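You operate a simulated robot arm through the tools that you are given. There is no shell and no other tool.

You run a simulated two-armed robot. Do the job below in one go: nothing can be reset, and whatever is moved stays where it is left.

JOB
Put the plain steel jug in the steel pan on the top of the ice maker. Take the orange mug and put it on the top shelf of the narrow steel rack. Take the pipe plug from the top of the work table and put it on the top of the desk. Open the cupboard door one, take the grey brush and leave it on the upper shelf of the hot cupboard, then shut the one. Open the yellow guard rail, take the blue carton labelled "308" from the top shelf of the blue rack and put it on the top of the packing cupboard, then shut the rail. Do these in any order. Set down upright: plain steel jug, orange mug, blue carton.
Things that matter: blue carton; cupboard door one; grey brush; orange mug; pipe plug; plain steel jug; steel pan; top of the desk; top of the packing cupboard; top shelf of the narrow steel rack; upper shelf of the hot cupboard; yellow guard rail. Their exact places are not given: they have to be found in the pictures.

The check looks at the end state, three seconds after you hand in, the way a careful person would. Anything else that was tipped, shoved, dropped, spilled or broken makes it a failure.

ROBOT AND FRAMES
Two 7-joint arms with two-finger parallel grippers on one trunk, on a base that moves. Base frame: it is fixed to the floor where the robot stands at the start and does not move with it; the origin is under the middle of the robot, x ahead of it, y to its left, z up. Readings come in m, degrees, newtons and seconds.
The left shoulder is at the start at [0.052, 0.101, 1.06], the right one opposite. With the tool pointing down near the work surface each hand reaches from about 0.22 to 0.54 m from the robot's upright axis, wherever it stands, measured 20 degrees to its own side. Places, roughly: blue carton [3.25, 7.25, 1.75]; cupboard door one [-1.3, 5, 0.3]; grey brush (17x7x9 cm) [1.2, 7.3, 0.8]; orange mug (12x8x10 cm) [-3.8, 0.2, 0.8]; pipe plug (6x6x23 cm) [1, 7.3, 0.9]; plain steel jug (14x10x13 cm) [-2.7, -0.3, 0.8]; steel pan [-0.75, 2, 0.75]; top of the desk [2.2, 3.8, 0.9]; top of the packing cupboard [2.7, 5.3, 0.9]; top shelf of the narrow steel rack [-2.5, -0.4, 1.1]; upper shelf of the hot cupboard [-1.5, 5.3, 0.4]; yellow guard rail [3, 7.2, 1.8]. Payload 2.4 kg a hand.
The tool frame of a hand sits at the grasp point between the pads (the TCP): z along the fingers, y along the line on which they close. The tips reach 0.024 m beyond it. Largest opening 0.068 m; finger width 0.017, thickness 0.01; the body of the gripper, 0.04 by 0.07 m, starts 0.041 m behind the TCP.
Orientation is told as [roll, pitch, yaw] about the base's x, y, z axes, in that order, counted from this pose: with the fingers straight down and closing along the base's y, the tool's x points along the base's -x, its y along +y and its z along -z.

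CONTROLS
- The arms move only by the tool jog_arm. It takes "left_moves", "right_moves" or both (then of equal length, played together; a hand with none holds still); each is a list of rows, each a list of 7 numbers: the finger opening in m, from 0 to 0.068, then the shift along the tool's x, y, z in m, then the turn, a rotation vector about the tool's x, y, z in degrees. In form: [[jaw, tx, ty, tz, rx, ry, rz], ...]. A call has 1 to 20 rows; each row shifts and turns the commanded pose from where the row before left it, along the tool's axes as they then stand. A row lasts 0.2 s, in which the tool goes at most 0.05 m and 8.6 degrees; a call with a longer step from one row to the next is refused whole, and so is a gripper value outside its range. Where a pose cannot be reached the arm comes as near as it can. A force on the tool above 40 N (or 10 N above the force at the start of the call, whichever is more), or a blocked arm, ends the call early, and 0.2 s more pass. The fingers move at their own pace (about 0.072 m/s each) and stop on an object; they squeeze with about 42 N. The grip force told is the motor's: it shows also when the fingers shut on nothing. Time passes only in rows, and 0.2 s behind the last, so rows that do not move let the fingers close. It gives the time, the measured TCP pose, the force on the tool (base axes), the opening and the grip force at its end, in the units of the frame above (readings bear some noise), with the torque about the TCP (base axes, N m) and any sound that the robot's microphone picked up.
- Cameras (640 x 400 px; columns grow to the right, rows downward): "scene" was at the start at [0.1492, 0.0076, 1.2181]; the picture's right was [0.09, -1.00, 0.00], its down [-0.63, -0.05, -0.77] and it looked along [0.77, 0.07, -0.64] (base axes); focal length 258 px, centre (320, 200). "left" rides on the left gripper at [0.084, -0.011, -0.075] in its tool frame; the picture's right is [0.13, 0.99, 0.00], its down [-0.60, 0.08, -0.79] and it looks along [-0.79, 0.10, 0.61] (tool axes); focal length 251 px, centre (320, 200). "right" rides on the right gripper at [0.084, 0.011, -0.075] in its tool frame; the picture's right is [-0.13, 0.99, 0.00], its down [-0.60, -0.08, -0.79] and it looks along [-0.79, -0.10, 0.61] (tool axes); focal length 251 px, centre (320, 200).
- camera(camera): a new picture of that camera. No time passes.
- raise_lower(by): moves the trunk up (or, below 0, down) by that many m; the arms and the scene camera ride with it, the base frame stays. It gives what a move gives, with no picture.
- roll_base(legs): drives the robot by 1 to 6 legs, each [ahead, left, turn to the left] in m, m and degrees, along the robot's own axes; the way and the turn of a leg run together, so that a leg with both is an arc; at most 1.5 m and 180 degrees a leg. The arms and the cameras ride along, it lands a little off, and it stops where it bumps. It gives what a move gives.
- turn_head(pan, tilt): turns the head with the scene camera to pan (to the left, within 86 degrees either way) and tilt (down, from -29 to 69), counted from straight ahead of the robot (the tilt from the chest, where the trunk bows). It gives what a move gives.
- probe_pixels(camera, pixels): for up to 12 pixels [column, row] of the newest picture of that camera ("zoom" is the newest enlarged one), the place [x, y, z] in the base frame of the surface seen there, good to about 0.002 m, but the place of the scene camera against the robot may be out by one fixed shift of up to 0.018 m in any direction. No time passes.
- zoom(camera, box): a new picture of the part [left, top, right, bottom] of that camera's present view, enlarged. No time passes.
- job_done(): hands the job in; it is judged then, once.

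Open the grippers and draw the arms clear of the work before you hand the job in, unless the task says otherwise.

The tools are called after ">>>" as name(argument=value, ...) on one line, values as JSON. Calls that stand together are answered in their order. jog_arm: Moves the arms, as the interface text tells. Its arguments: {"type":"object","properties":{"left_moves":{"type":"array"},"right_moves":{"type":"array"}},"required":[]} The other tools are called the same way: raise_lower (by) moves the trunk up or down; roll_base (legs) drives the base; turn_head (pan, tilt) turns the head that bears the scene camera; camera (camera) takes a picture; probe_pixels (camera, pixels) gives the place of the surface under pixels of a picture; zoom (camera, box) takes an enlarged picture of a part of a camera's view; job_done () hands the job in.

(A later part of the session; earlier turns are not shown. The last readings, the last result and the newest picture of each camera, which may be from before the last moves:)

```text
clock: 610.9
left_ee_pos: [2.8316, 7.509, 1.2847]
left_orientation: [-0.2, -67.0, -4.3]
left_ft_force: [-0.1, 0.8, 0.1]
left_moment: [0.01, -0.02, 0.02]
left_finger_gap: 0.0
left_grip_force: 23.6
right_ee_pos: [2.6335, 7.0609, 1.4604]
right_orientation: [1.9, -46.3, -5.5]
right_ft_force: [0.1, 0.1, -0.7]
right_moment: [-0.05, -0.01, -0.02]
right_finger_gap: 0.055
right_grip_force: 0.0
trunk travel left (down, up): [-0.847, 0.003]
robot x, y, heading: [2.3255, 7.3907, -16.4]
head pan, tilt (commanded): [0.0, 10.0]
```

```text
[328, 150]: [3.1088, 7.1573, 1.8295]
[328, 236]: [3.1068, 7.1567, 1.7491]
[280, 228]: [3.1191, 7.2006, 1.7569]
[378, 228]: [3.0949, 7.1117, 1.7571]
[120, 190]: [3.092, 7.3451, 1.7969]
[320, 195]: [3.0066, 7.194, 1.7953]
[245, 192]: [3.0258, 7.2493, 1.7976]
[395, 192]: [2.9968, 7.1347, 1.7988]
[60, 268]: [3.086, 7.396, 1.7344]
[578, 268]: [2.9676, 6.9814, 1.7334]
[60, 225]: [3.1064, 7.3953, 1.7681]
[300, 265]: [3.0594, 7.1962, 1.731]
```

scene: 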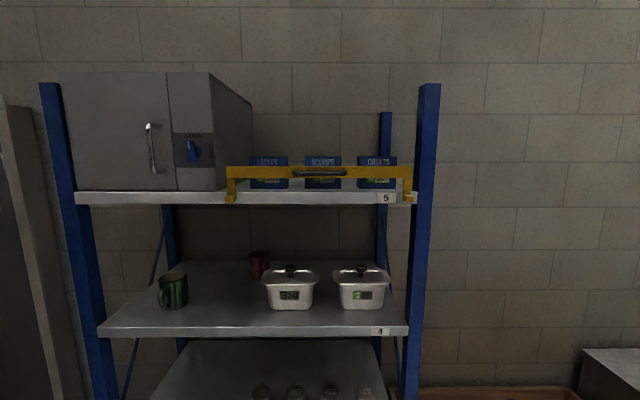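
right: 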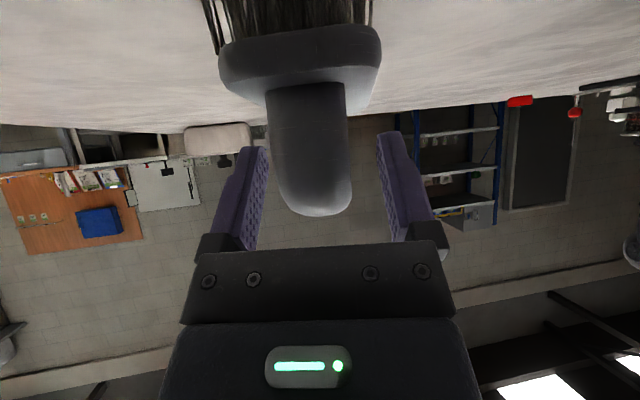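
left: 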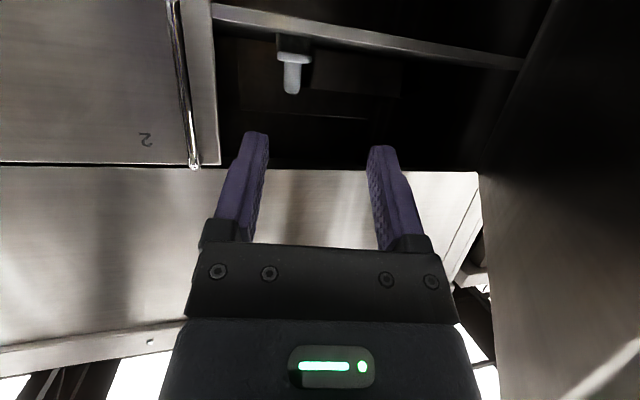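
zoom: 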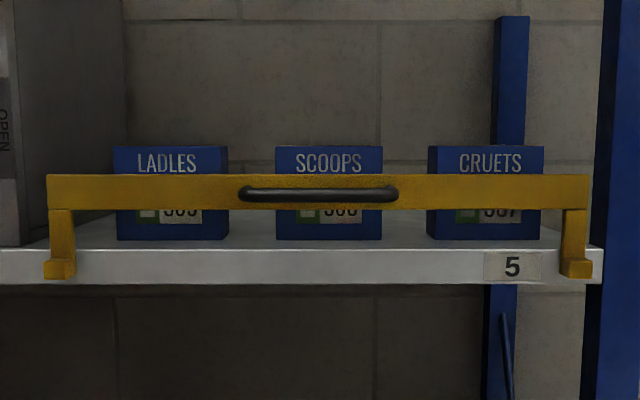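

The carton front is 9.2 cm wide and 8.5 cm high — too big for the jaws in those directions, so I must see its depth. I bring the right hand to tool-down near the body and raise it to look from above.

>>> jog_arm(right_moves=[[0.06, 0.02, 0, 0, -1, 7.7, 0], [0.06, 0.02, 0, 0, -1, 7.7, 0], [0.06, 0.02, 0, 0, 0, 7.7, 0], [0.06, 0.02, 0, 0, 0, 7.7, 0], [0.06, 0.02, 0, 0, 0, 7.7, 0], [0.06, 0.02, 0, 0, 0, 7.7, 0], [0.06, 0, 0, 0, 0, 0, 0]])

>>> jog_arm(right_moves=[[0.06, 0, 0, -0.04, 0, 0, 0], [0.06, 0, 0, -0.04, 0, 0, 0], [0.06, 0, 0, -0.04, 0, 0, 0], [0.06, 0, 0, -0.04, 0, 0, 0], [0.06, 0, 0, -0.04, 0, 0, 0], [0.06, 0, 0, -0.04, 0, 0, 0], [0.06, 0, 0, -0.04, 0, 0, 0], [0.06, 0, 0, 0, 0, 0, 0]])

>>> camera(camera="right")

```text
clock: 612.5
left_ee_pos: [2.8329, 7.51, 1.2837]
left_orientation: [-0.2, -67.2, -4.2]
left_ft_force: [-0.7, 0.1, -0.3]
left_moment: [0.03, 0.01, -0.02]
left_finger_gap: 0.0002
left_grip_force: 23.4
right_ee_pos: [2.5288, 7.0691, 1.4084]
right_orientation: [2.9, 0.0, -3.0]
right_ft_force: [0.4, 0.8, -0.4]
right_moment: [-0.01, 0.01, 0.02]
right_finger_gap: 0.0599
right_grip_force: 0.0
trunk travel left (down, up): [-0.847, 0.003]
robot x, y, heading: [2.3242, 7.3908, -16.2]
head pan, tilt (commanded): [0.0, 10.0]
```

```text
clock: 614.3
left_ee_pos: [2.8336, 7.5096, 1.2826]
left_orientation: [-0.2, -67.1, -4.3]
left_ft_force: [0.0, 0.3, -0.1]
left_moment: [0.0, 0.02, 0.03]
left_finger_gap: 0.0
left_grip_force: 22.8
right_ee_pos: [2.5286, 7.056, 1.6893]
right_orientation: [2.9, -0.1, -2.9]
right_ft_force: [-0.7, 0.8, -0.1]
right_moment: [0.02, 0.03, 0.01]
right_finger_gap: 0.0601
right_grip_force: 0.1
trunk travel left (down, up): [-0.847, 0.003]
robot x, y, heading: [2.3287, 7.3914, -15.9]
head pan, tilt (commanded): [0.0, 10.0]
```

```text
taken
```

right: 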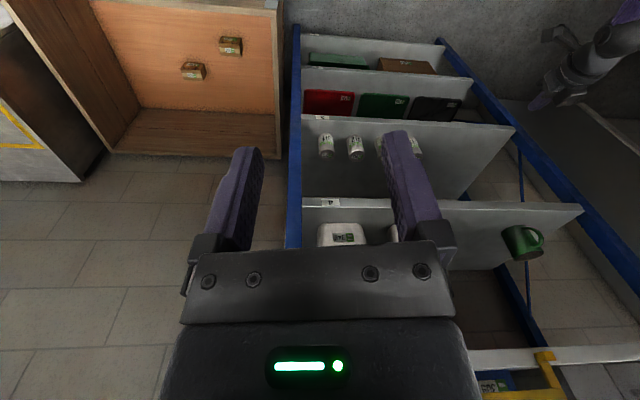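

No reach warnings. I raise 0.15 m more and move the base closer so the wrist camera can look onto the cartons.

>>> jog_arm(right_moves=[[0.06, 0, 0, -0.04, 0, 0, 0], [0.06, 0, 0, -0.04, 0, 0, 0], [0.06, 0, 0, -0.04, 0, 0, 0], [0.06, 0, 0, -0.03, 0, 0, 0], [0.06, 0, 0, 0, 0, 0, 0]])

>>> roll_base(legs=[[0.12, 0.25, 0]])

>>> camera(camera="right")

```text
clock: 615.5
left_ee_pos: [2.8319, 7.5083, 1.2831]
left_orientation: [-0.3, -67.1, -4.3]
left_ft_force: [-0.4, -0.7, 0.5]
left_moment: [0.04, 0.01, 0.02]
left_finger_gap: 0.0
left_grip_force: 23.6
right_ee_pos: [2.5187, 7.0931, 1.7773]
right_orientation: [2.8, -0.2, -2.9]
right_ft_force: [0.1, 0.0, -0.7]
right_moment: [-0.01, 0.0, 0.02]
right_finger_gap: 0.06
right_grip_force: 0.1
right hand out of reach, approached as far as the arm can: row 2, 3, 4
trunk travel left (down, up): [-0.847, 0.003]
robot x, y, heading: [2.327, 7.3857, -16.4]
head pan, tilt (commanded): [0.0, 10.0]
```

```text
clock: 617.5
left_ee_pos: [3.0169, 7.717, 1.2844]
left_orientation: [-0.3, -67.2, -4.0]
left_ft_force: [0.2, -0.6, -1.2]
left_moment: [-0.01, -0.05, -0.02]
left_finger_gap: 0.0003
left_grip_force: 23.5
right_ee_pos: [2.7032, 7.3003, 1.7775]
right_orientation: [2.8, -0.1, -2.8]
right_ft_force: [0.4, -0.5, -0.2]
right_moment: [-0.01, 0.01, 0.01]
right_finger_gap: 0.0598
right_grip_force: 0.1
trunk travel left (down, up): [-0.847, 0.003]
robot x, y, heading: [2.5084, 7.5952, -16.0]
head pan, tilt (commanded): [0.0, 10.0]
```

```text
taken
```

right: 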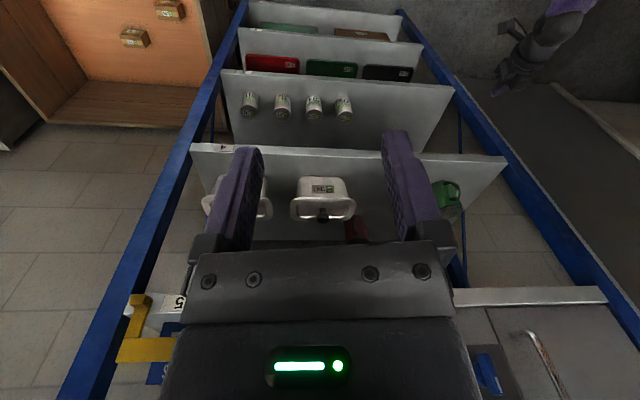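

The right hand tops out near z 1.78 with the tool down. I tilt it 40° forward, which lets it go higher, and raise it carefully.

>>> jog_arm(right_moves=[[0.06, 0, 0, 0, 0, -8, 0], [0.06, 0, 0, 0, 0, -8, 0], [0.06, 0, 0, 0, 0, -8, 0], [0.06, 0, 0, 0, 0, -8, 0], [0.06, 0, 0, 0, 0, -8, 0], [0.06, -0.023, 0, -0.0193, 0, 0, 0], [0.06, -0.023, 0, -0.0193, 0, 0, 0], [0.06, 0, 0, 0, 0, 0, 0]])

>>> camera(camera="right")

>>> camera(camera="scene")

```text
clock: 619.3
left_ee_pos: [3.0161, 7.7171, 1.2846]
left_orientation: [-0.2, -67.2, -4.2]
left_ft_force: [0.0, -0.6, -0.1]
left_moment: [-0.01, 0.01, -0.01]
left_finger_gap: 0.0
left_grip_force: 23.3
right_ee_pos: [2.7135, 7.2951, 1.8377]
right_orientation: [3.8, -40.1, -5.2]
right_ft_force: [0.2, -0.3, 0.2]
right_moment: [-0.01, 0.0, 0.0]
right_finger_gap: 0.0602
right_grip_force: 0.0
trunk travel left (down, up): [-0.847, 0.003]
robot x, y, heading: [2.5107, 7.5956, -16.1]
head pan, tilt (commanded): [0.0, 10.0]
```

```text
taken
```

right: 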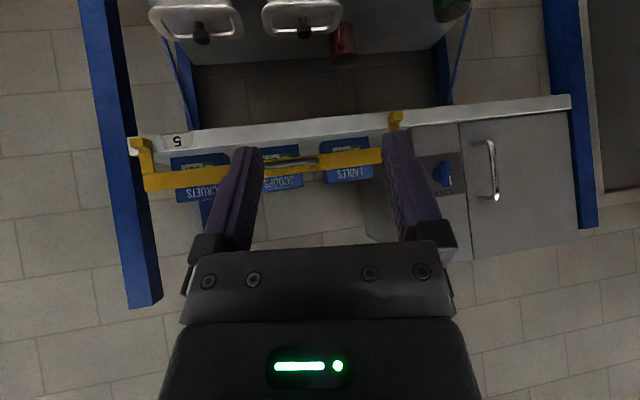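

```text
taken
```

scene: 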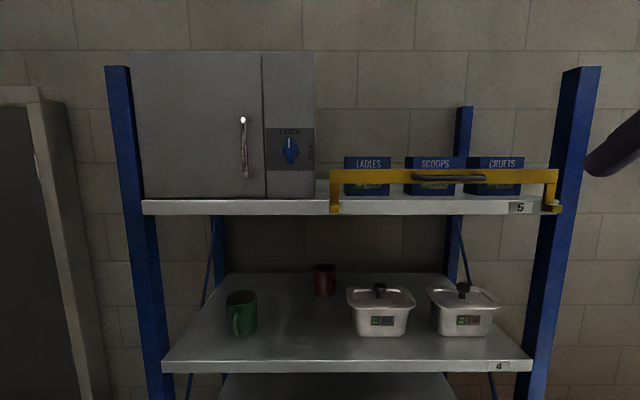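

No warnings at z 1.84. I raise the tilted hand another 0.12 m and look again.

>>> jog_arm(right_moves=[[0.06, -0.0257, 0, -0.0306, 0, 0, 0], [0.06, -0.0257, 0, -0.0306, 0, 0, 0], [0.06, -0.0257, 0, -0.0306, 0, 0, 0], [0.06, 0, 0, 0, 0, 0, 0]])

>>> camera(camera="right")

```text
clock: 620.3
left_ee_pos: [3.0172, 7.7163, 1.284]
left_orientation: [-0.2, -67.1, -4.1]
left_ft_force: [-0.1, 0.1, 0.1]
left_moment: [-0.01, -0.01, 0.02]
left_finger_gap: 0.0
left_grip_force: 23.4
right_ee_pos: [2.6983, 7.3104, 1.9241]
right_orientation: [3.7, -40.0, -5.1]
right_ft_force: [0.0, 0.2, -0.1]
right_moment: [0.03, 0.01, -0.01]
right_finger_gap: 0.0599
right_grip_force: 0.1
right hand out of reach, approached as far as the arm can: row 2, 3
trunk travel left (down, up): [-0.847, 0.003]
robot x, y, heading: [2.5104, 7.5963, -16.4]
head pan, tilt (commanded): [0.0, 10.0]
```

```text
taken
```

right: 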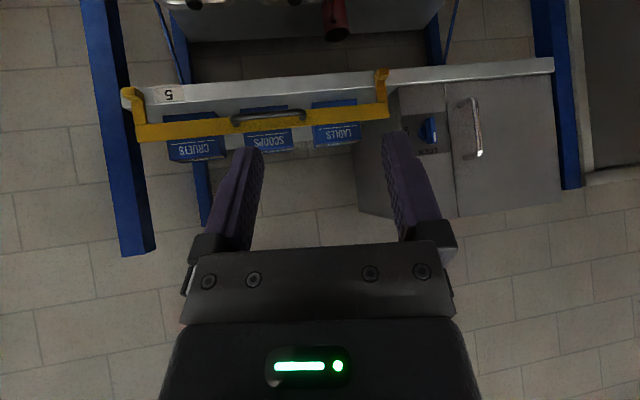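

Now the camera is above the cartons. I zoom in on them.

>>> zoom(camera="right", box=[110, 60, 410, 200])

```text
2.13 times, centred on (260, 130) of right
```

zoom: 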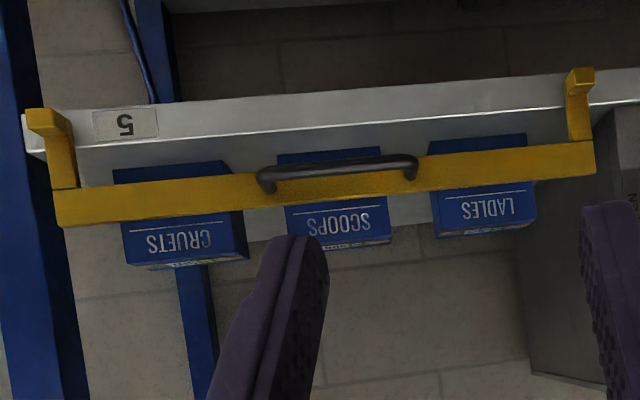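

I probe the top edges of the SCOOPS carton: front top at (350,236), back top at (352,246).

>>> probe_pixels(camera="zoom", pixels=[[350, 234], [352, 240], [352, 243], [352, 246], [385, 240], [180, 258], [185, 263], [190, 266], [480, 228], [485, 232], [490, 234], [340, 170]])

```text
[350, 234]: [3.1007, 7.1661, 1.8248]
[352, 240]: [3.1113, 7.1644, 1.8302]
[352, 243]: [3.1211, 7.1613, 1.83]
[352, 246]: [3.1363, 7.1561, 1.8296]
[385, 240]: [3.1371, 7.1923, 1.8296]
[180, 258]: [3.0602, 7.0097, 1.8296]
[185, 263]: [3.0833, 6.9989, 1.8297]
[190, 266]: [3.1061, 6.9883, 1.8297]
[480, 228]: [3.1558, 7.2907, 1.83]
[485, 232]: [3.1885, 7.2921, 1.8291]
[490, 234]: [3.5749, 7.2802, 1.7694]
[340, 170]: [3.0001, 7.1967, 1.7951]
```

The cartons look about 6 cm deep, which fits the jaws. I zoom tighter on the carton's top to measure its depth exactly.

>>> zoom(camera="right", box=[240, 125, 310, 165])

```text
9.14 times, centred on (275, 145) of right
```

zoom: 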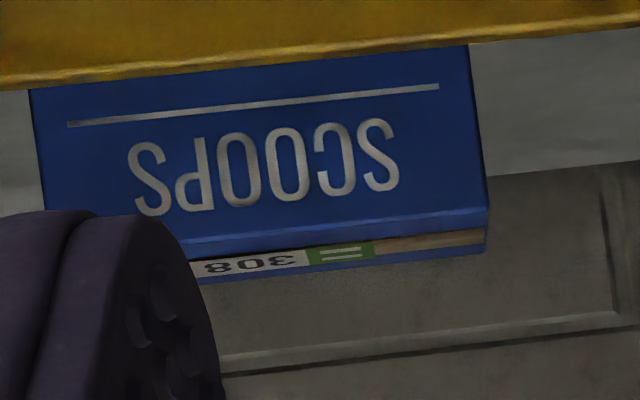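

>>> probe_pixels(camera="zoom", pixels=[[400, 220], [400, 224], [400, 240], [400, 250], [400, 258], [400, 262], [480, 225], [482, 245], [300, 265], [300, 270], [485, 100], [40, 150]])

```text
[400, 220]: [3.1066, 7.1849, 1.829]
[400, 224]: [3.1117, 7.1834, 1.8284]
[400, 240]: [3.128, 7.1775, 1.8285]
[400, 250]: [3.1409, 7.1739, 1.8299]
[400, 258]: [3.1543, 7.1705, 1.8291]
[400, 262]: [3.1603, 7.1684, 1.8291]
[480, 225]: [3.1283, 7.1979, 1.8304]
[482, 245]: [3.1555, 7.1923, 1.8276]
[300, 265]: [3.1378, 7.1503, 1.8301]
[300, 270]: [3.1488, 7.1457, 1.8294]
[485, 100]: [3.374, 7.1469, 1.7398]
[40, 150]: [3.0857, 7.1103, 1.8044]
```

Top z is 1.830, the depth runs from e1≈1.001 to 1.060: 6 cm, so a top grip across the depth will work. First the rail: I bring the right hand to horizontal at z≈1.80 and roll it 90° so the jaws close vertically on the black handle.

>>> jog_arm(right_moves=[[0.05, 0.0257, 0, 0.0306, 0, 0, 0], [0.05, 0.0257, 0, 0.0306, 0, 0, 0], [0.05, 0.0257, 0, 0.0306, 0, 0, 0], [0.05, 0, 0, 0, -3.7, -8, 0], [0.05, 0, 0, 0, 0, -8, 0], [0.05, 0, 0, 0, 0, -8, 0], [0.05, 0, 0, 0, 0, -8, 0], [0.05, 0, 0, 0, 0, -8, 0], [0.05, 0, 0, 0, 0, -8, 0], [0.05, 0, 0, 0, 0, 0, 0]])

>>> camera(camera="right")

```text
refused: row 4 steps farther than a row can; nothing moved
```

```text
taken
```

right: 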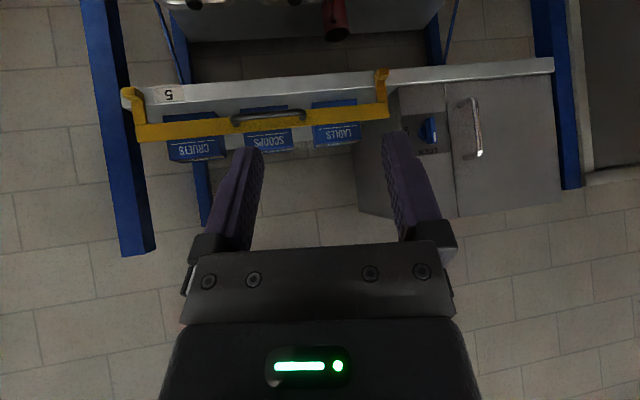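

A combined turn was too large; I reissue it with smaller turns.

>>> jog_arm(right_moves=[[0.05, 0.0257, 0, 0.0306, 0, 0, 0], [0.05, 0.0257, 0, 0.0306, 0, 0, 0], [0.05, 0.0257, 0, 0.0306, 0, 0, 0], [0.05, 0, 0, 0, 0, -8, 0], [0.05, 0, 0, 0, 0, -8, 0], [0.05, 0, 0, 0, 0, -8, 0], [0.05, 0, 0, 0, 0, -8, 0], [0.05, 0, 0, 0, 0, -8, 0], [0.05, 0, 0, 0, 0, -8, 0], [0.05, 0, 0, 0, 0, 0, 0]])

>>> camera(camera="scene")

```text
clock: 622.5
left_ee_pos: [3.0179, 7.7164, 1.2827]
left_orientation: [-0.1, -67.1, -4.2]
left_ft_force: [0.3, -0.4, 0.1]
left_moment: [0.03, -0.01, 0.03]
left_finger_gap: 0.0002
left_grip_force: 23.5
right_ee_pos: [2.6991, 7.317, 1.8053]
right_orientation: [57.9, -86.7, -60.6]
right_ft_force: [-0.4, -0.2, 0.0]
right_moment: [0.04, -0.01, -0.02]
right_finger_gap: 0.0497
right_grip_force: 0.0
trunk travel left (down, up): [-0.847, 0.003]
robot x, y, heading: [2.5086, 7.5964, -16.1]
head pan, tilt (commanded): [0.0, 10.0]
```

```text
taken
```

scene: 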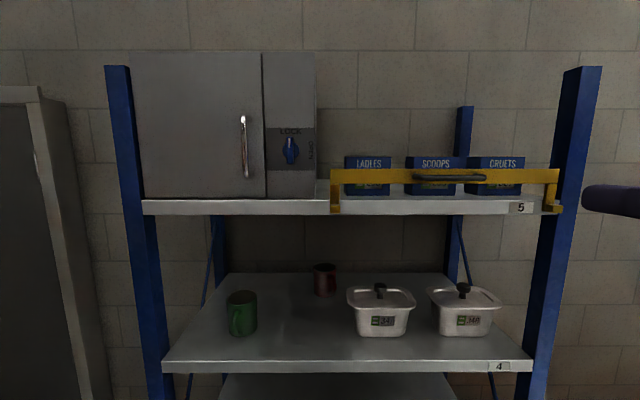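

No warnings. Now I roll the tool 90° about its own axis.

>>> jog_arm(right_moves=[[0.05, 0, 0, 0, 0, 0, -8.2], [0.05, 0, 0, 0, 0, 0, -8.2], [0.05, 0, 0, 0, 0, 0, -8.2], [0.05, 0, 0, 0, 0, 0, -8.2], [0.05, 0, 0, 0, 0, 0, -8.2], [0.05, 0, 0, 0, 0, 0, -8.2], [0.05, 0, 0, 0, 0, 0, -8.2], [0.05, 0, 0, 0, 0, 0, -8.2], [0.05, 0, 0, 0, 0, 0, -8.2], [0.05, 0, 0, 0, 0, 0, -8.2], [0.05, 0, 0, 0, 0, 0, -8.0], [0.05, 0, 0, 0, 0, 0, 0]])

>>> camera(camera="right")

```text
clock: 625.1
left_ee_pos: [3.0163, 7.7166, 1.2843]
left_orientation: [-0.1, -67.1, -4.2]
left_ft_force: [-0.4, 0.5, 0.1]
left_moment: [0.02, -0.02, 0.0]
left_finger_gap: 0.0002
left_grip_force: 23.9
right_ee_pos: [2.7113, 7.3273, 1.7966]
right_orientation: [-88.1, -6.9, 87.1]
right_ft_force: [-0.7, 0.1, -0.7]
right_moment: [-0.02, 0.0, -0.01]
right_finger_gap: 0.0501
right_grip_force: 0.1
right hand out of reach, approached as far as the arm can: row 6, 7
trunk travel left (down, up): [-0.847, 0.003]
robot x, y, heading: [2.5069, 7.5928, -16.2]
head pan, tilt (commanded): [0.0, 10.0]
```

```text
taken
```

right: 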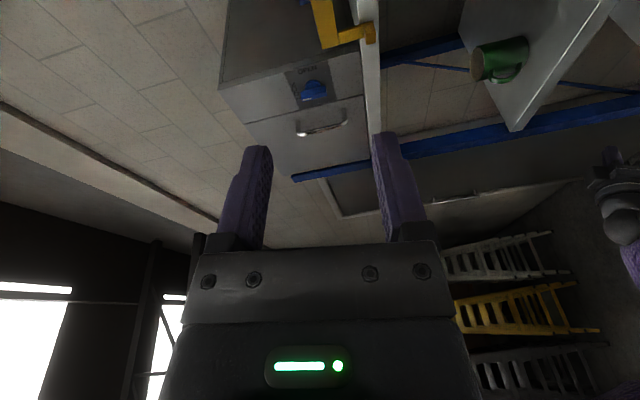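

I correct the 7° roll error and turn the tool's heading square to the rail.

>>> jog_arm(right_moves=[[0.05, 0, 0, 0, 0, 0, -7], [0.05, 0, 0, 0, 0, 6.65, 0], [0.05, 0, 0, 0, 0, 6.65, 0], [0.05, 0, 0, 0, 0, 0, 0]])

>>> roll_base(legs=[[0, -0.06, 0]])

>>> camera(camera="scene")

```text
clock: 626.1
left_ee_pos: [3.0165, 7.7167, 1.2847]
left_orientation: [-0.2, -67.2, -4.2]
left_ft_force: [-0.3, -0.2, -0.2]
left_moment: [0.02, 0.01, -0.03]
left_finger_gap: 0.0
left_grip_force: 23.9
right_ee_pos: [2.7153, 7.3271, 1.798]
right_orientation: [-88.3, 0.4, 74.0]
right_ft_force: [0.3, 0.5, -0.2]
right_moment: [0.01, 0.01, -0.01]
right_finger_gap: 0.0501
right_grip_force: 0.0
trunk travel left (down, up): [-0.847, 0.003]
robot x, y, heading: [2.5084, 7.5997, -16.0]
head pan, tilt (commanded): [0.0, 10.0]
```

```text
clock: 627.0
left_ee_pos: [3.0002, 7.6581, 1.283]
left_orientation: [-0.2, -67.1, -4.3]
left_ft_force: [0.0, -0.2, -0.3]
left_moment: [-0.01, -0.01, -0.02]
left_finger_gap: 0.0
left_grip_force: 23.7
right_ee_pos: [2.6967, 7.2688, 1.7981]
right_orientation: [-88.3, 0.5, 74.0]
right_ft_force: [1.1, 0.7, 0.9]
right_moment: [0.01, 0.01, 0.05]
right_finger_gap: 0.05
right_grip_force: 0.0
trunk travel left (down, up): [-0.847, 0.003]
robot x, y, heading: [2.4933, 7.5387, -16.1]
head pan, tilt (commanded): [0.0, 10.0]
```

```text
taken
```

scene: 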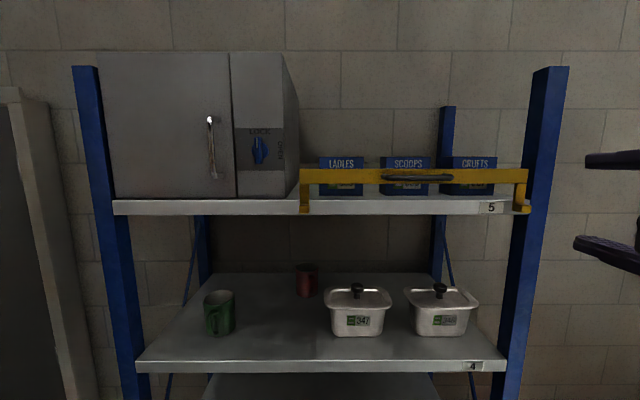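

Before closing in I pull the left hand back 0.18 m so that it stays clear of the rack.

>>> jog_arm(left_moves=[[0, 0.0156, 0, -0.0368, 0, 0, 0], [0, 0.0156, 0, -0.0368, 0, 0, 0], [0, 0.0156, 0, -0.0368, 0, 0, 0], [0, 0.0156, 0, -0.0368, 0, 0, 0], [0, 0, 0, 0, 0, 0, 0]])

>>> turn_head(pan=10, tilt=45)

>>> camera(camera="scene")

```text
clock: 628.2
left_ee_pos: [2.8423, 7.6723, 1.2848]
left_orientation: [-0.2, -67.0, -4.1]
left_ft_force: [0.7, 0.6, 0.2]
left_moment: [0.02, 0.0, 0.0]
left_finger_gap: 0.0001
left_grip_force: 23.5
right_ee_pos: [2.699, 7.2699, 1.7972]
right_orientation: [-88.1, 0.4, 74.0]
right_ft_force: [0.2, 0.1, 0.7]
right_moment: [-0.01, 0.0, 0.01]
right_finger_gap: 0.0499
right_grip_force: 0.1
trunk travel left (down, up): [-0.847, 0.003]
robot x, y, heading: [2.4917, 7.5355, -15.9]
head pan, tilt (commanded): [0.0, 10.0]
```

```text
clock: 629.2
left_ee_pos: [2.8427, 7.6717, 1.2836]
left_orientation: [-0.2, -67.2, -4.0]
left_ft_force: [0.1, -0.4, 0.0]
left_moment: [0.0, 0.0, 0.02]
left_finger_gap: 0.0
left_grip_force: 24.0
right_ee_pos: [2.6966, 7.2701, 1.7987]
right_orientation: [-88.3, 0.5, 74.0]
right_ft_force: [0.1, -0.7, -0.5]
right_moment: [0.03, 0.0, 0.01]
right_finger_gap: 0.0501
right_grip_force: 0.0
trunk travel left (down, up): [-0.847, 0.003]
robot x, y, heading: [2.4962, 7.5382, -16.1]
head pan, tilt (commanded): [10.0, 45.0]
```

```text
taken
```

scene: 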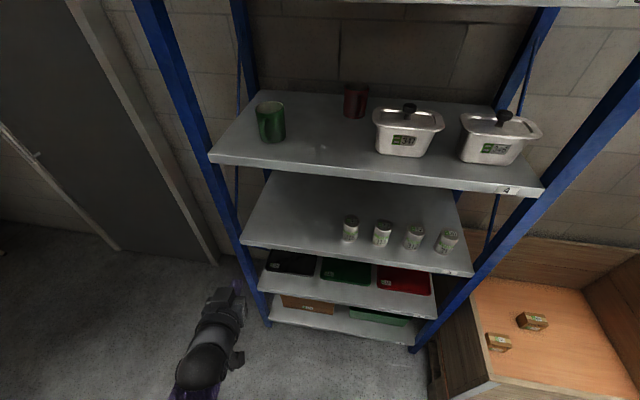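

The left hand is clear. I drive 0.2 m ahead and check the right hand against the handle.

>>> roll_base(legs=[[0.2, 0.012, 0]])

>>> turn_head(pan=-10, tilt=15)

>>> camera(camera="scene")

>>> camera(camera="right")

```text
clock: 630.8
left_ee_pos: [3.0379, 7.6276, 1.2831]
left_orientation: [-0.2, -67.1, -4.1]
left_ft_force: [0.4, 0.3, -0.1]
left_moment: [-0.03, 0.01, 0.05]
left_finger_gap: 0.0001
left_grip_force: 23.4
right_ee_pos: [2.8923, 7.2262, 1.7981]
right_orientation: [-88.2, 0.5, 74.0]
right_ft_force: [0.5, -0.4, 0.8]
right_moment: [0.0, 0.02, 0.0]
right_finger_gap: 0.0498
right_grip_force: 0.2
trunk travel left (down, up): [-0.847, 0.003]
robot x, y, heading: [2.6866, 7.4954, -16.0]
head pan, tilt (commanded): [10.0, 45.0]
```

```text
clock: 631.8
left_ee_pos: [3.0378, 7.6274, 1.2848]
left_orientation: [-0.2, -67.2, -4.1]
left_ft_force: [0.2, 1.0, -0.3]
left_moment: [0.02, -0.03, 0.0]
left_finger_gap: 0.0
left_grip_force: 23.4
right_ee_pos: [2.893, 7.2257, 1.7985]
right_orientation: [-88.3, 0.4, 74.1]
right_ft_force: [-0.2, 0.3, 0.7]
right_moment: [0.04, 0.02, -0.01]
right_finger_gap: 0.05
right_grip_force: 0.0
trunk travel left (down, up): [-0.847, 0.003]
robot x, y, heading: [2.6907, 7.491, -16.5]
head pan, tilt (commanded): [-10.0, 15.0]
```

```text
taken
```

scene: 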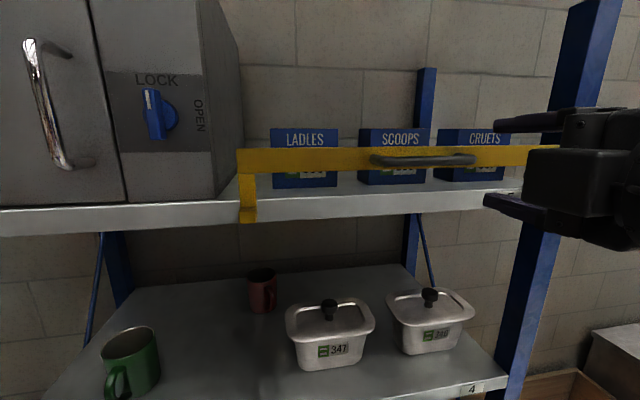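

```text
taken
```

right: 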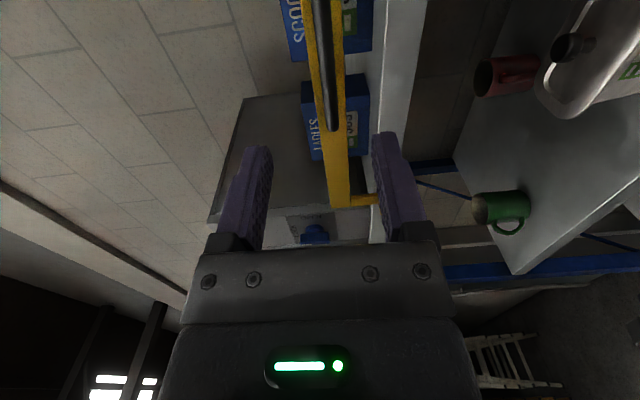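

The handle lies in line between the fingers (at (325,70) in the wrist view). I probe it.

>>> probe_pixels(camera="right", pixels=[[320, 20], [323, 60], [328, 100], [331, 127], [340, 100], [345, 60], [335, 180], [345, 195], [310, 130]])

```text
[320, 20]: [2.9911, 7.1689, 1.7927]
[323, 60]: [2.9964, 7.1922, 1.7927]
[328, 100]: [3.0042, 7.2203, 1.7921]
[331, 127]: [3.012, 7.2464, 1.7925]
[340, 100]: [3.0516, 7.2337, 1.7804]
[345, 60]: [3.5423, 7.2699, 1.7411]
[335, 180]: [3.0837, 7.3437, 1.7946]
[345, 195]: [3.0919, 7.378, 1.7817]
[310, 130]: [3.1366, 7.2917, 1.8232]
```

Handle is at z≈1.7925, 11.5 cm ahead. I move in around it and close the jaws on it.

>>> jog_arm(right_moves=[[0.05, 0, 0.006, 0.03, 0, 0, 0], [0.05, 0, 0, 0.04, 0, 0, 0], [0.05, 0, 0, 0.044, 0, 0, 0], [0.05, 0, 0, 0, 0, 0, 0]])

>>> camera(camera="scene")

>>> camera(camera="right")

```text
clock: 632.8
left_ee_pos: [3.037, 7.6278, 1.2837]
left_orientation: [-0.2, -67.1, -4.1]
left_ft_force: [-0.1, -0.6, 1.2]
left_moment: [0.0, 0.01, -0.03]
left_finger_gap: 0.0001
left_grip_force: 23.8
right_ee_pos: [3.0017, 7.1948, 1.7896]
right_orientation: [-88.3, 0.3, 74.0]
right_ft_force: [-0.6, 0.1, 0.4]
right_moment: [0.01, -0.01, 0.01]
right_finger_gap: 0.0501
right_grip_force: 0.2
trunk travel left (down, up): [-0.847, 0.003]
robot x, y, heading: [2.6868, 7.494, -15.8]
head pan, tilt (commanded): [-10.0, 15.0]
```

```text
taken
```

scene: 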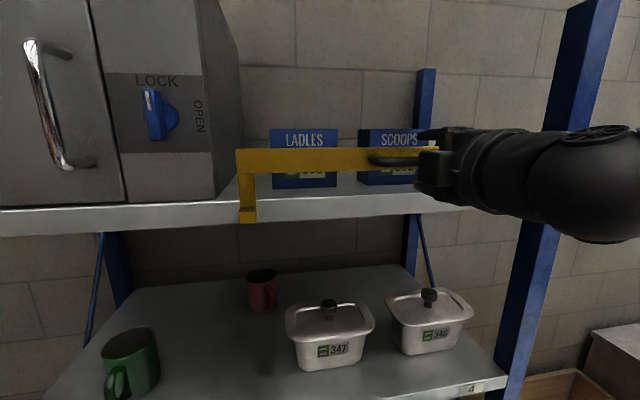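

```text
taken
```

right: 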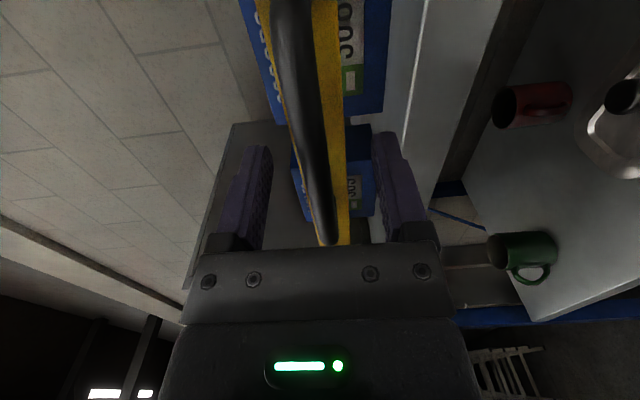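

The handle lies between the jaws. I close them.

>>> jog_arm(right_moves=[[0.02, 0, 0, 0, 0, 0, 0], [0, 0, 0, 0, 0, 0, 0], [0, 0, 0, 0, 0, 0, 0], [0, 0, 0, 0, 0, 0, 0]])

>>> camera(camera="right")

```text
clock: 633.8
left_ee_pos: [3.0366, 7.6276, 1.2837]
left_orientation: [-0.3, -67.1, -4.1]
left_ft_force: [-0.2, -0.2, 0.0]
left_moment: [0.01, 0.0, 0.0]
left_finger_gap: 0.0001
left_grip_force: 23.2
right_ee_pos: [3.0023, 7.195, 1.7888]
right_orientation: [-88.3, 0.3, 74.0]
right_ft_force: [1.8, 0.6, 7.9]
right_moment: [0.21, -0.12, 0.18]
right_finger_gap: 0.0115
right_grip_force: 32.1
trunk travel left (down, up): [-0.847, 0.003]
robot x, y, heading: [2.6903, 7.4946, -16.3]
head pan, tilt (commanded): [-10.0, 15.0]
```

```text
taken
```

right: 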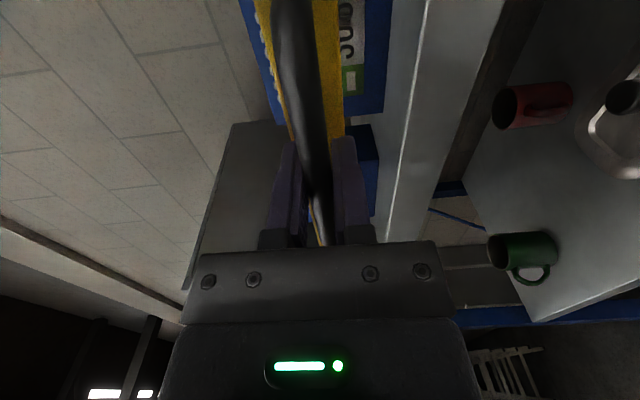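

Gripped (gap 11.5 mm). I try a small pull back and down (1 cm) to see how the rail moves.

>>> jog_arm(right_moves=[[0, 0, 0.0028, -0.0042, 0, 0, 0], [0, 0, 0.0028, -0.0042, 0, 0, 0], [0, 0, 0, 0, 0, 0, 0]])

>>> camera(camera="scene")

```text
clock: 634.6
left_ee_pos: [3.0351, 7.6289, 1.2845]
left_orientation: [-0.4, -67.2, -4.0]
left_ft_force: [0.0, -0.4, -0.6]
left_moment: [-0.01, 0.03, 0.01]
left_finger_gap: 0.0
left_grip_force: 23.8
right_ee_pos: [2.9901, 7.1984, 1.785]
right_orientation: [-88.4, 0.5, 74.0]
right_ft_force: [-4.3, 0.4, 12.3]
right_moment: [0.21, -0.2, 0.19]
right_finger_gap: 0.0117
right_grip_force: 32.1
trunk travel left (down, up): [-0.847, 0.003]
robot x, y, heading: [2.6827, 7.4953, -16.1]
head pan, tilt (commanded): [-10.0, 15.0]
```

```text
taken
```

scene: 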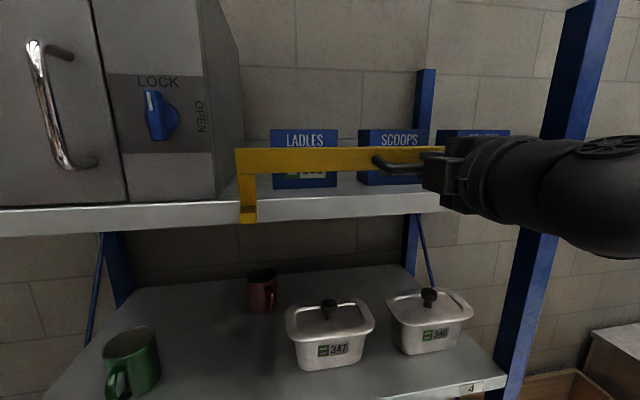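

The rail followed about 1.2 cm. The upward force suggests less downward motion; I pull 2 cm straight back and look.

>>> jog_arm(right_moves=[[0, 0, -0.001, -0.006, 0, 0, 0], [0, 0, 0, -0.007, 0, 0, 0], [0, 0, 0, -0.007, 0, 0, 0], [0, 0, 0, 0, 0, 0, 0]])

>>> camera(camera="scene")

```text
clock: 635.6
left_ee_pos: [3.0443, 7.6255, 1.2814]
left_orientation: [-0.2, -66.8, -4.2]
left_ft_force: [0.0, 0.2, -0.8]
left_moment: [-0.02, 0.03, 0.0]
left_finger_gap: 0.0
left_grip_force: 23.9
right_ee_pos: [2.9841, 7.2001, 1.7812]
right_orientation: [-87.6, 0.4, 74.0]
right_ft_force: [20.1, -1.7, -28.4]
right_moment: [0.33, -0.15, 0.32]
right_finger_gap: 0.0118
right_grip_force: 32.6
trunk travel left (down, up): [-0.847, 0.003]
robot x, y, heading: [2.6899, 7.491, -15.8]
head pan, tilt (commanded): [-10.0, 15.0]
```

```text
taken
```

scene: 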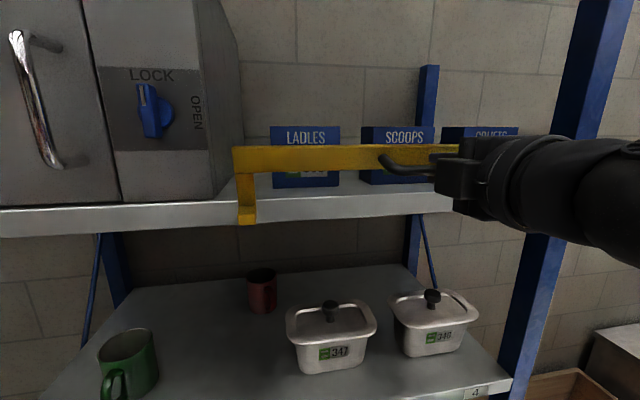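

The rail is hinged at its lower brackets (about e1 0.917, z 1.733, radius 6 cm) and has turned about 20°. I follow that circle further, outward and down.

>>> jog_arm(right_moves=[[0, 0, 0.004, 0, 0, 0, 0], [0, 0, 0.0055, -0.006, 0, 0, 0], [0, 0, 0.006, -0.0045, 0, 0, 0], [0, 0, 0, 0, 0, 0, 0]])

>>> camera(camera="scene")

```text
clock: 636.6
left_ee_pos: [3.0415, 7.6265, 1.2825]
left_orientation: [-0.2, -66.9, -4.2]
left_ft_force: [0.4, -0.7, 0.6]
left_moment: [-0.01, 0.0, 0.0]
left_finger_gap: 0.0
left_grip_force: 23.2
right_ee_pos: [2.971, 7.204, 1.7695]
right_orientation: [-88.1, 0.3, 74.0]
right_ft_force: [15.8, -1.9, -12.5]
right_moment: [0.3, -0.15, 0.05]
right_finger_gap: 0.0118
right_grip_force: 32.0
trunk travel left (down, up): [-0.847, 0.003]
robot x, y, heading: [2.6862, 7.4947, -16.4]
head pan, tilt (commanded): [-10.0, 15.0]
```

```text
taken
```

scene: 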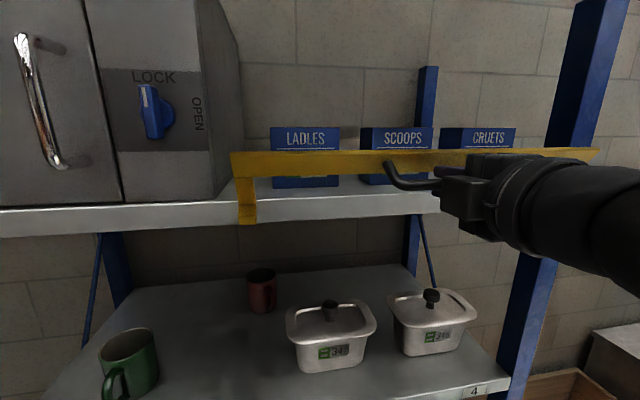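

Good, about 37° opened. I continue along the circle to roughly 90°.

>>> jog_arm(right_moves=[[0, 0, 0.008, -0.002, 0, 0, 0], [0, 0, 0.008, -0.003, 0, 0, 0], [0, 0, 0.008, -0.002, 0, 0, 0], [0, 0, 0.0075, -0.001, 0, 0, 0], [0, 0, 0, 0, 0, 0, 0]])

>>> jog_arm(right_moves=[[0, 0, 0.008, 0, 0, 0, 0], [0, 0, 0.008, 0.001, 0, 0, 0], [0, 0, 0.005, 0.001, 0, 0, 0], [0, 0, 0, 0, 0, 0, 0]])

>>> camera(camera="scene")

```text
clock: 637.8
left_ee_pos: [3.0367, 7.6287, 1.2836]
left_orientation: [-0.3, -67.2, -3.9]
left_ft_force: [-0.2, -0.1, 0.8]
left_moment: [-0.03, -0.01, -0.01]
left_finger_gap: 0.0
left_grip_force: 23.9
right_ee_pos: [2.9571, 7.2063, 1.7409]
right_orientation: [-88.3, 0.4, 74.0]
right_ft_force: [-1.7, 4.3, -0.1]
right_moment: [0.46, -0.23, 0.27]
right_finger_gap: 0.0119
right_grip_force: 32.0
trunk travel left (down, up): [-0.847, 0.003]
robot x, y, heading: [2.6873, 7.4942, -16.1]
head pan, tilt (commanded): [-10.0, 15.0]
```

```text
clock: 638.8
left_ee_pos: [3.032, 7.6311, 1.2851]
left_orientation: [-0.6, -67.4, -3.8]
left_ft_force: [-0.2, 0.8, 0.5]
left_moment: [0.01, -0.02, 0.01]
left_finger_gap: 0.0
left_grip_force: 23.5
right_ee_pos: [2.9597, 7.2061, 1.7256]
right_orientation: [-88.3, 0.4, 74.1]
right_ft_force: [-19.5, 12.8, -3.8]
right_moment: [0.48, -0.16, 0.05]
right_finger_gap: 0.0116
right_grip_force: 32.3
right hand out of reach, approached as far as the arm can: row 1, 2
trunk travel left (down, up): [-0.847, 0.003]
robot x, y, heading: [2.6884, 7.4908, -15.9]
head pan, tilt (commanded): [-10.0, 15.0]
```

```text
taken
```

scene: 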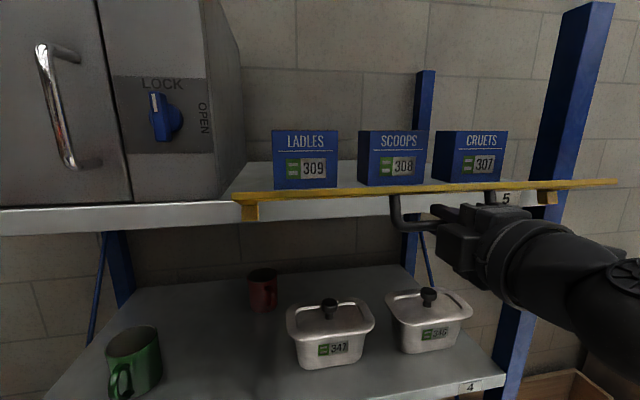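

The rail is down and the cartons 309, 308, 307 are fully visible. I open the jaws and withdraw straight back.

>>> jog_arm(right_moves=[[0.02, 0, 0, 0, 0, 0, 0], [0.035, 0, 0, 0, 0, 0, 0], [0.035, 0, 0, -0.02, 0, 0, 0], [0.035, 0, 0, -0.03, 0, 0, 0], [0.035, 0, 0, -0.03, 0, 0, 0], [0.035, 0, 0, 0, 0, 0, 0]])

>>> camera(camera="scene")

```text
clock: 640.2
left_ee_pos: [3.0394, 7.6277, 1.2844]
left_orientation: [-0.1, -67.2, -4.1]
left_ft_force: [0.4, 0.3, 0.1]
left_moment: [0.01, -0.04, 0.0]
left_finger_gap: 0.0002
left_grip_force: 23.7
right_ee_pos: [2.9277, 7.1939, 1.7625]
right_orientation: [-88.1, 0.3, 74.0]
right_ft_force: [1.0, -0.2, -4.9]
right_moment: [0.1, 0.08, 0.05]
right_finger_gap: 0.038
right_grip_force: 2.1
right hand out of reach, approached as far as the arm can: row 3, 4, 5
trunk travel left (down, up): [-0.847, 0.003]
robot x, y, heading: [2.69, 7.4961, -16.0]
head pan, tilt (commanded): [-10.0, 15.0]
```

```text
taken
```

scene: 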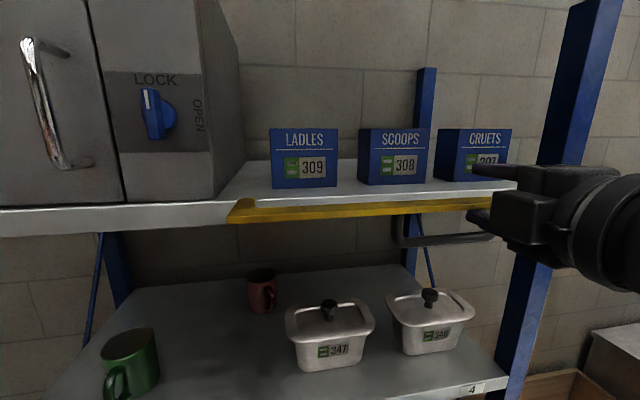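

The rail swung further down. The hand reports a slight contact; I check with the right camera.

>>> camera(camera="right")

>>> zoom(camera="scene", box=[380, 140, 560, 280])

```text
taken
```

right: 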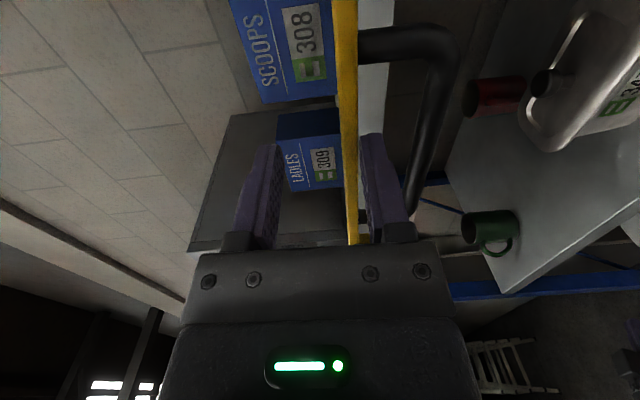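

```text
2.86 times, centred on (470, 210) of scene
```

zoom: 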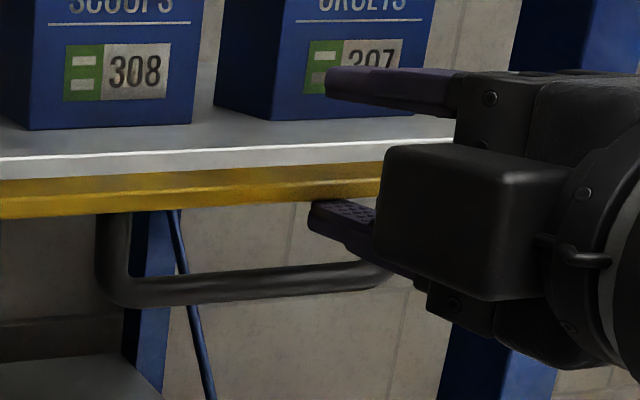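

The fingers straddle the hanging bar loosely. I back the base straight off 0.15 m to free them.

>>> roll_base(legs=[[-0.15, 0, 0]])

>>> camera(camera="scene")

>>> zoom(camera="scene", box=[230, 130, 560, 290])

```text
clock: 641.6
left_ee_pos: [2.8937, 7.6687, 1.2833]
left_orientation: [-0.3, -67.1, -4.1]
left_ft_force: [-1.4, -0.6, 0.2]
left_moment: [0.01, -0.02, 0.03]
left_finger_gap: 0.0
left_grip_force: 24.0
right_ee_pos: [2.7811, 7.2366, 1.7645]
right_orientation: [-88.2, 0.4, 74.0]
right_ft_force: [-1.0, -0.5, -0.3]
right_moment: [0.02, -0.03, 0.02]
right_finger_gap: 0.035
right_grip_force: 0.1
trunk travel left (down, up): [-0.847, 0.003]
robot x, y, heading: [2.5416, 7.5335, -16.0]
head pan, tilt (commanded): [-10.0, 15.0]
```

```text
taken
```

scene: 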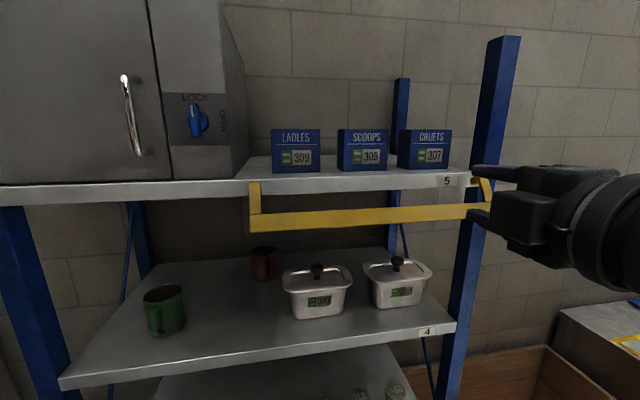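

```text
1.94 times, centred on (395, 210) of scene
```

zoom: 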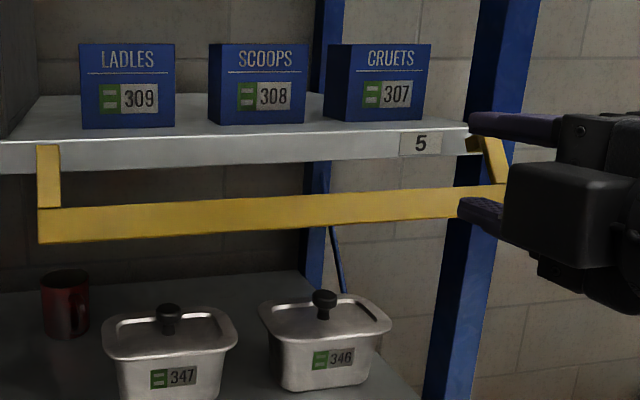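

The rail hangs fully open. Next I prepare the right hand for a top grip across the carton's depth: back off a little, undo the roll, lower the hand and bring the tool down.

>>> roll_base(legs=[[-0.12, 0, 0]])

>>> jog_arm(right_moves=[[0.06, 0, 0, 0, 0, 0, 8.2], [0.06, 0, 0, 0, 0, 0, 8.2], [0.06, 0, 0, 0, 0, 0, 8.2], [0.06, 0, 0, 0, 0, 0, 8.2], [0.06, 0, 0, 0, 0, 0, 8.2], [0.06, 0, 0, 0, 0, 0, 8.2], [0.06, 0, 0, 0, 0, 0, 8.2], [0.06, 0, 0, 0, 0, 0, 8.2], [0.06, 0, 0, 0, 0, 0, 8.2], [0.06, 0, 0, 0, 0, 0, 8.2], [0.06, 0, 0, 0, 0, 0, 8.0], [0.06, 0.04, 0, 0, 0, 0, 0], [0.06, 0.04, 0, 0, 0, 0, 0], [0.06, 0.04, 0, 0, 0, 0, 0], [0.06, 0.04, 0, 0, 0, 0, 0], [0.06, 0, 0, 0, 0, 0, 0]])

>>> jog_arm(right_moves=[[0.06, 0, 0, 0, 0, 8, 0], [0.06, 0, 0, 0, 0, 8, 0], [0.06, 0, 0, 0, 0, 8, 0], [0.06, 0, 0, 0, 0, 8, 0], [0.06, 0, 0, 0, 0, 8, 0], [0.06, 0, 0, 0, 0, 8, 0], [0.06, 0, 0, 0, 0, 8, 0], [0.06, 0, 0, 0, 0, 8, 0], [0.06, 0, 0, 0, 0, 8, 0], [0.06, 0, 0, 0, 0, 8, 0], [0.06, 0, 0, 0, 0, 8, 0], [0.06, 0, 0, 0, 0, 0, 0]])

```text
clock: 642.8
left_ee_pos: [2.7795, 7.7017, 1.2841]
left_orientation: [-0.4, -67.0, -4.0]
left_ft_force: [0.1, 0.4, -0.6]
left_moment: [-0.03, -0.03, 0.02]
left_finger_gap: 0.0001
left_grip_force: 23.5
right_ee_pos: [2.668, 7.2696, 1.7628]
right_orientation: [-88.2, 0.4, 74.0]
right_ft_force: [0.2, -0.1, -0.9]
right_moment: [0.01, 0.01, -0.03]
right_finger_gap: 0.035
right_grip_force: 0.0
trunk travel left (down, up): [-0.847, 0.003]
robot x, y, heading: [2.4295, 7.5692, -16.1]
head pan, tilt (commanded): [-10.0, 15.0]
```

```text
clock: 646.2
left_ee_pos: [2.7792, 7.7018, 1.2844]
left_orientation: [-0.3, -67.1, -3.9]
left_ft_force: [-0.4, 0.0, -0.1]
left_moment: [-0.03, 0.01, 0.01]
left_finger_gap: 0.0001
left_grip_force: 23.3
right_ee_pos: [2.7034, 7.2336, 1.6705]
right_orientation: [-12.7, -88.3, -3.3]
right_ft_force: [0.2, 0.1, 0.0]
right_moment: [-0.01, 0.02, -0.01]
right_finger_gap: 0.06
right_grip_force: 0.1
right hand out of reach, approached as far as the arm can: row 12, 13, 14, 15
trunk travel left (down, up): [-0.847, 0.003]
robot x, y, heading: [2.4313, 7.5715, -16.0]
head pan, tilt (commanded): [-10.0, 15.0]
```

```text
clock: 648.8
left_ee_pos: [2.7783, 7.7015, 1.284]
left_orientation: [-0.2, -67.1, -4.0]
left_ft_force: [0.0, 0.7, 0.4]
left_moment: [0.01, 0.0, 0.02]
left_finger_gap: 0.0
left_grip_force: 23.5
right_ee_pos: [2.7033, 7.2333, 1.6701]
right_orientation: [-0.3, -0.3, -16.0]
right_ft_force: [-0.2, 0.3, 0.7]
right_moment: [-0.03, 0.0, -0.02]
right_finger_gap: 0.0601
right_grip_force: 0.0
trunk travel left (down, up): [-0.847, 0.003]
robot x, y, heading: [2.4316, 7.5656, -16.2]
head pan, tilt (commanded): [-10.0, 15.0]
```

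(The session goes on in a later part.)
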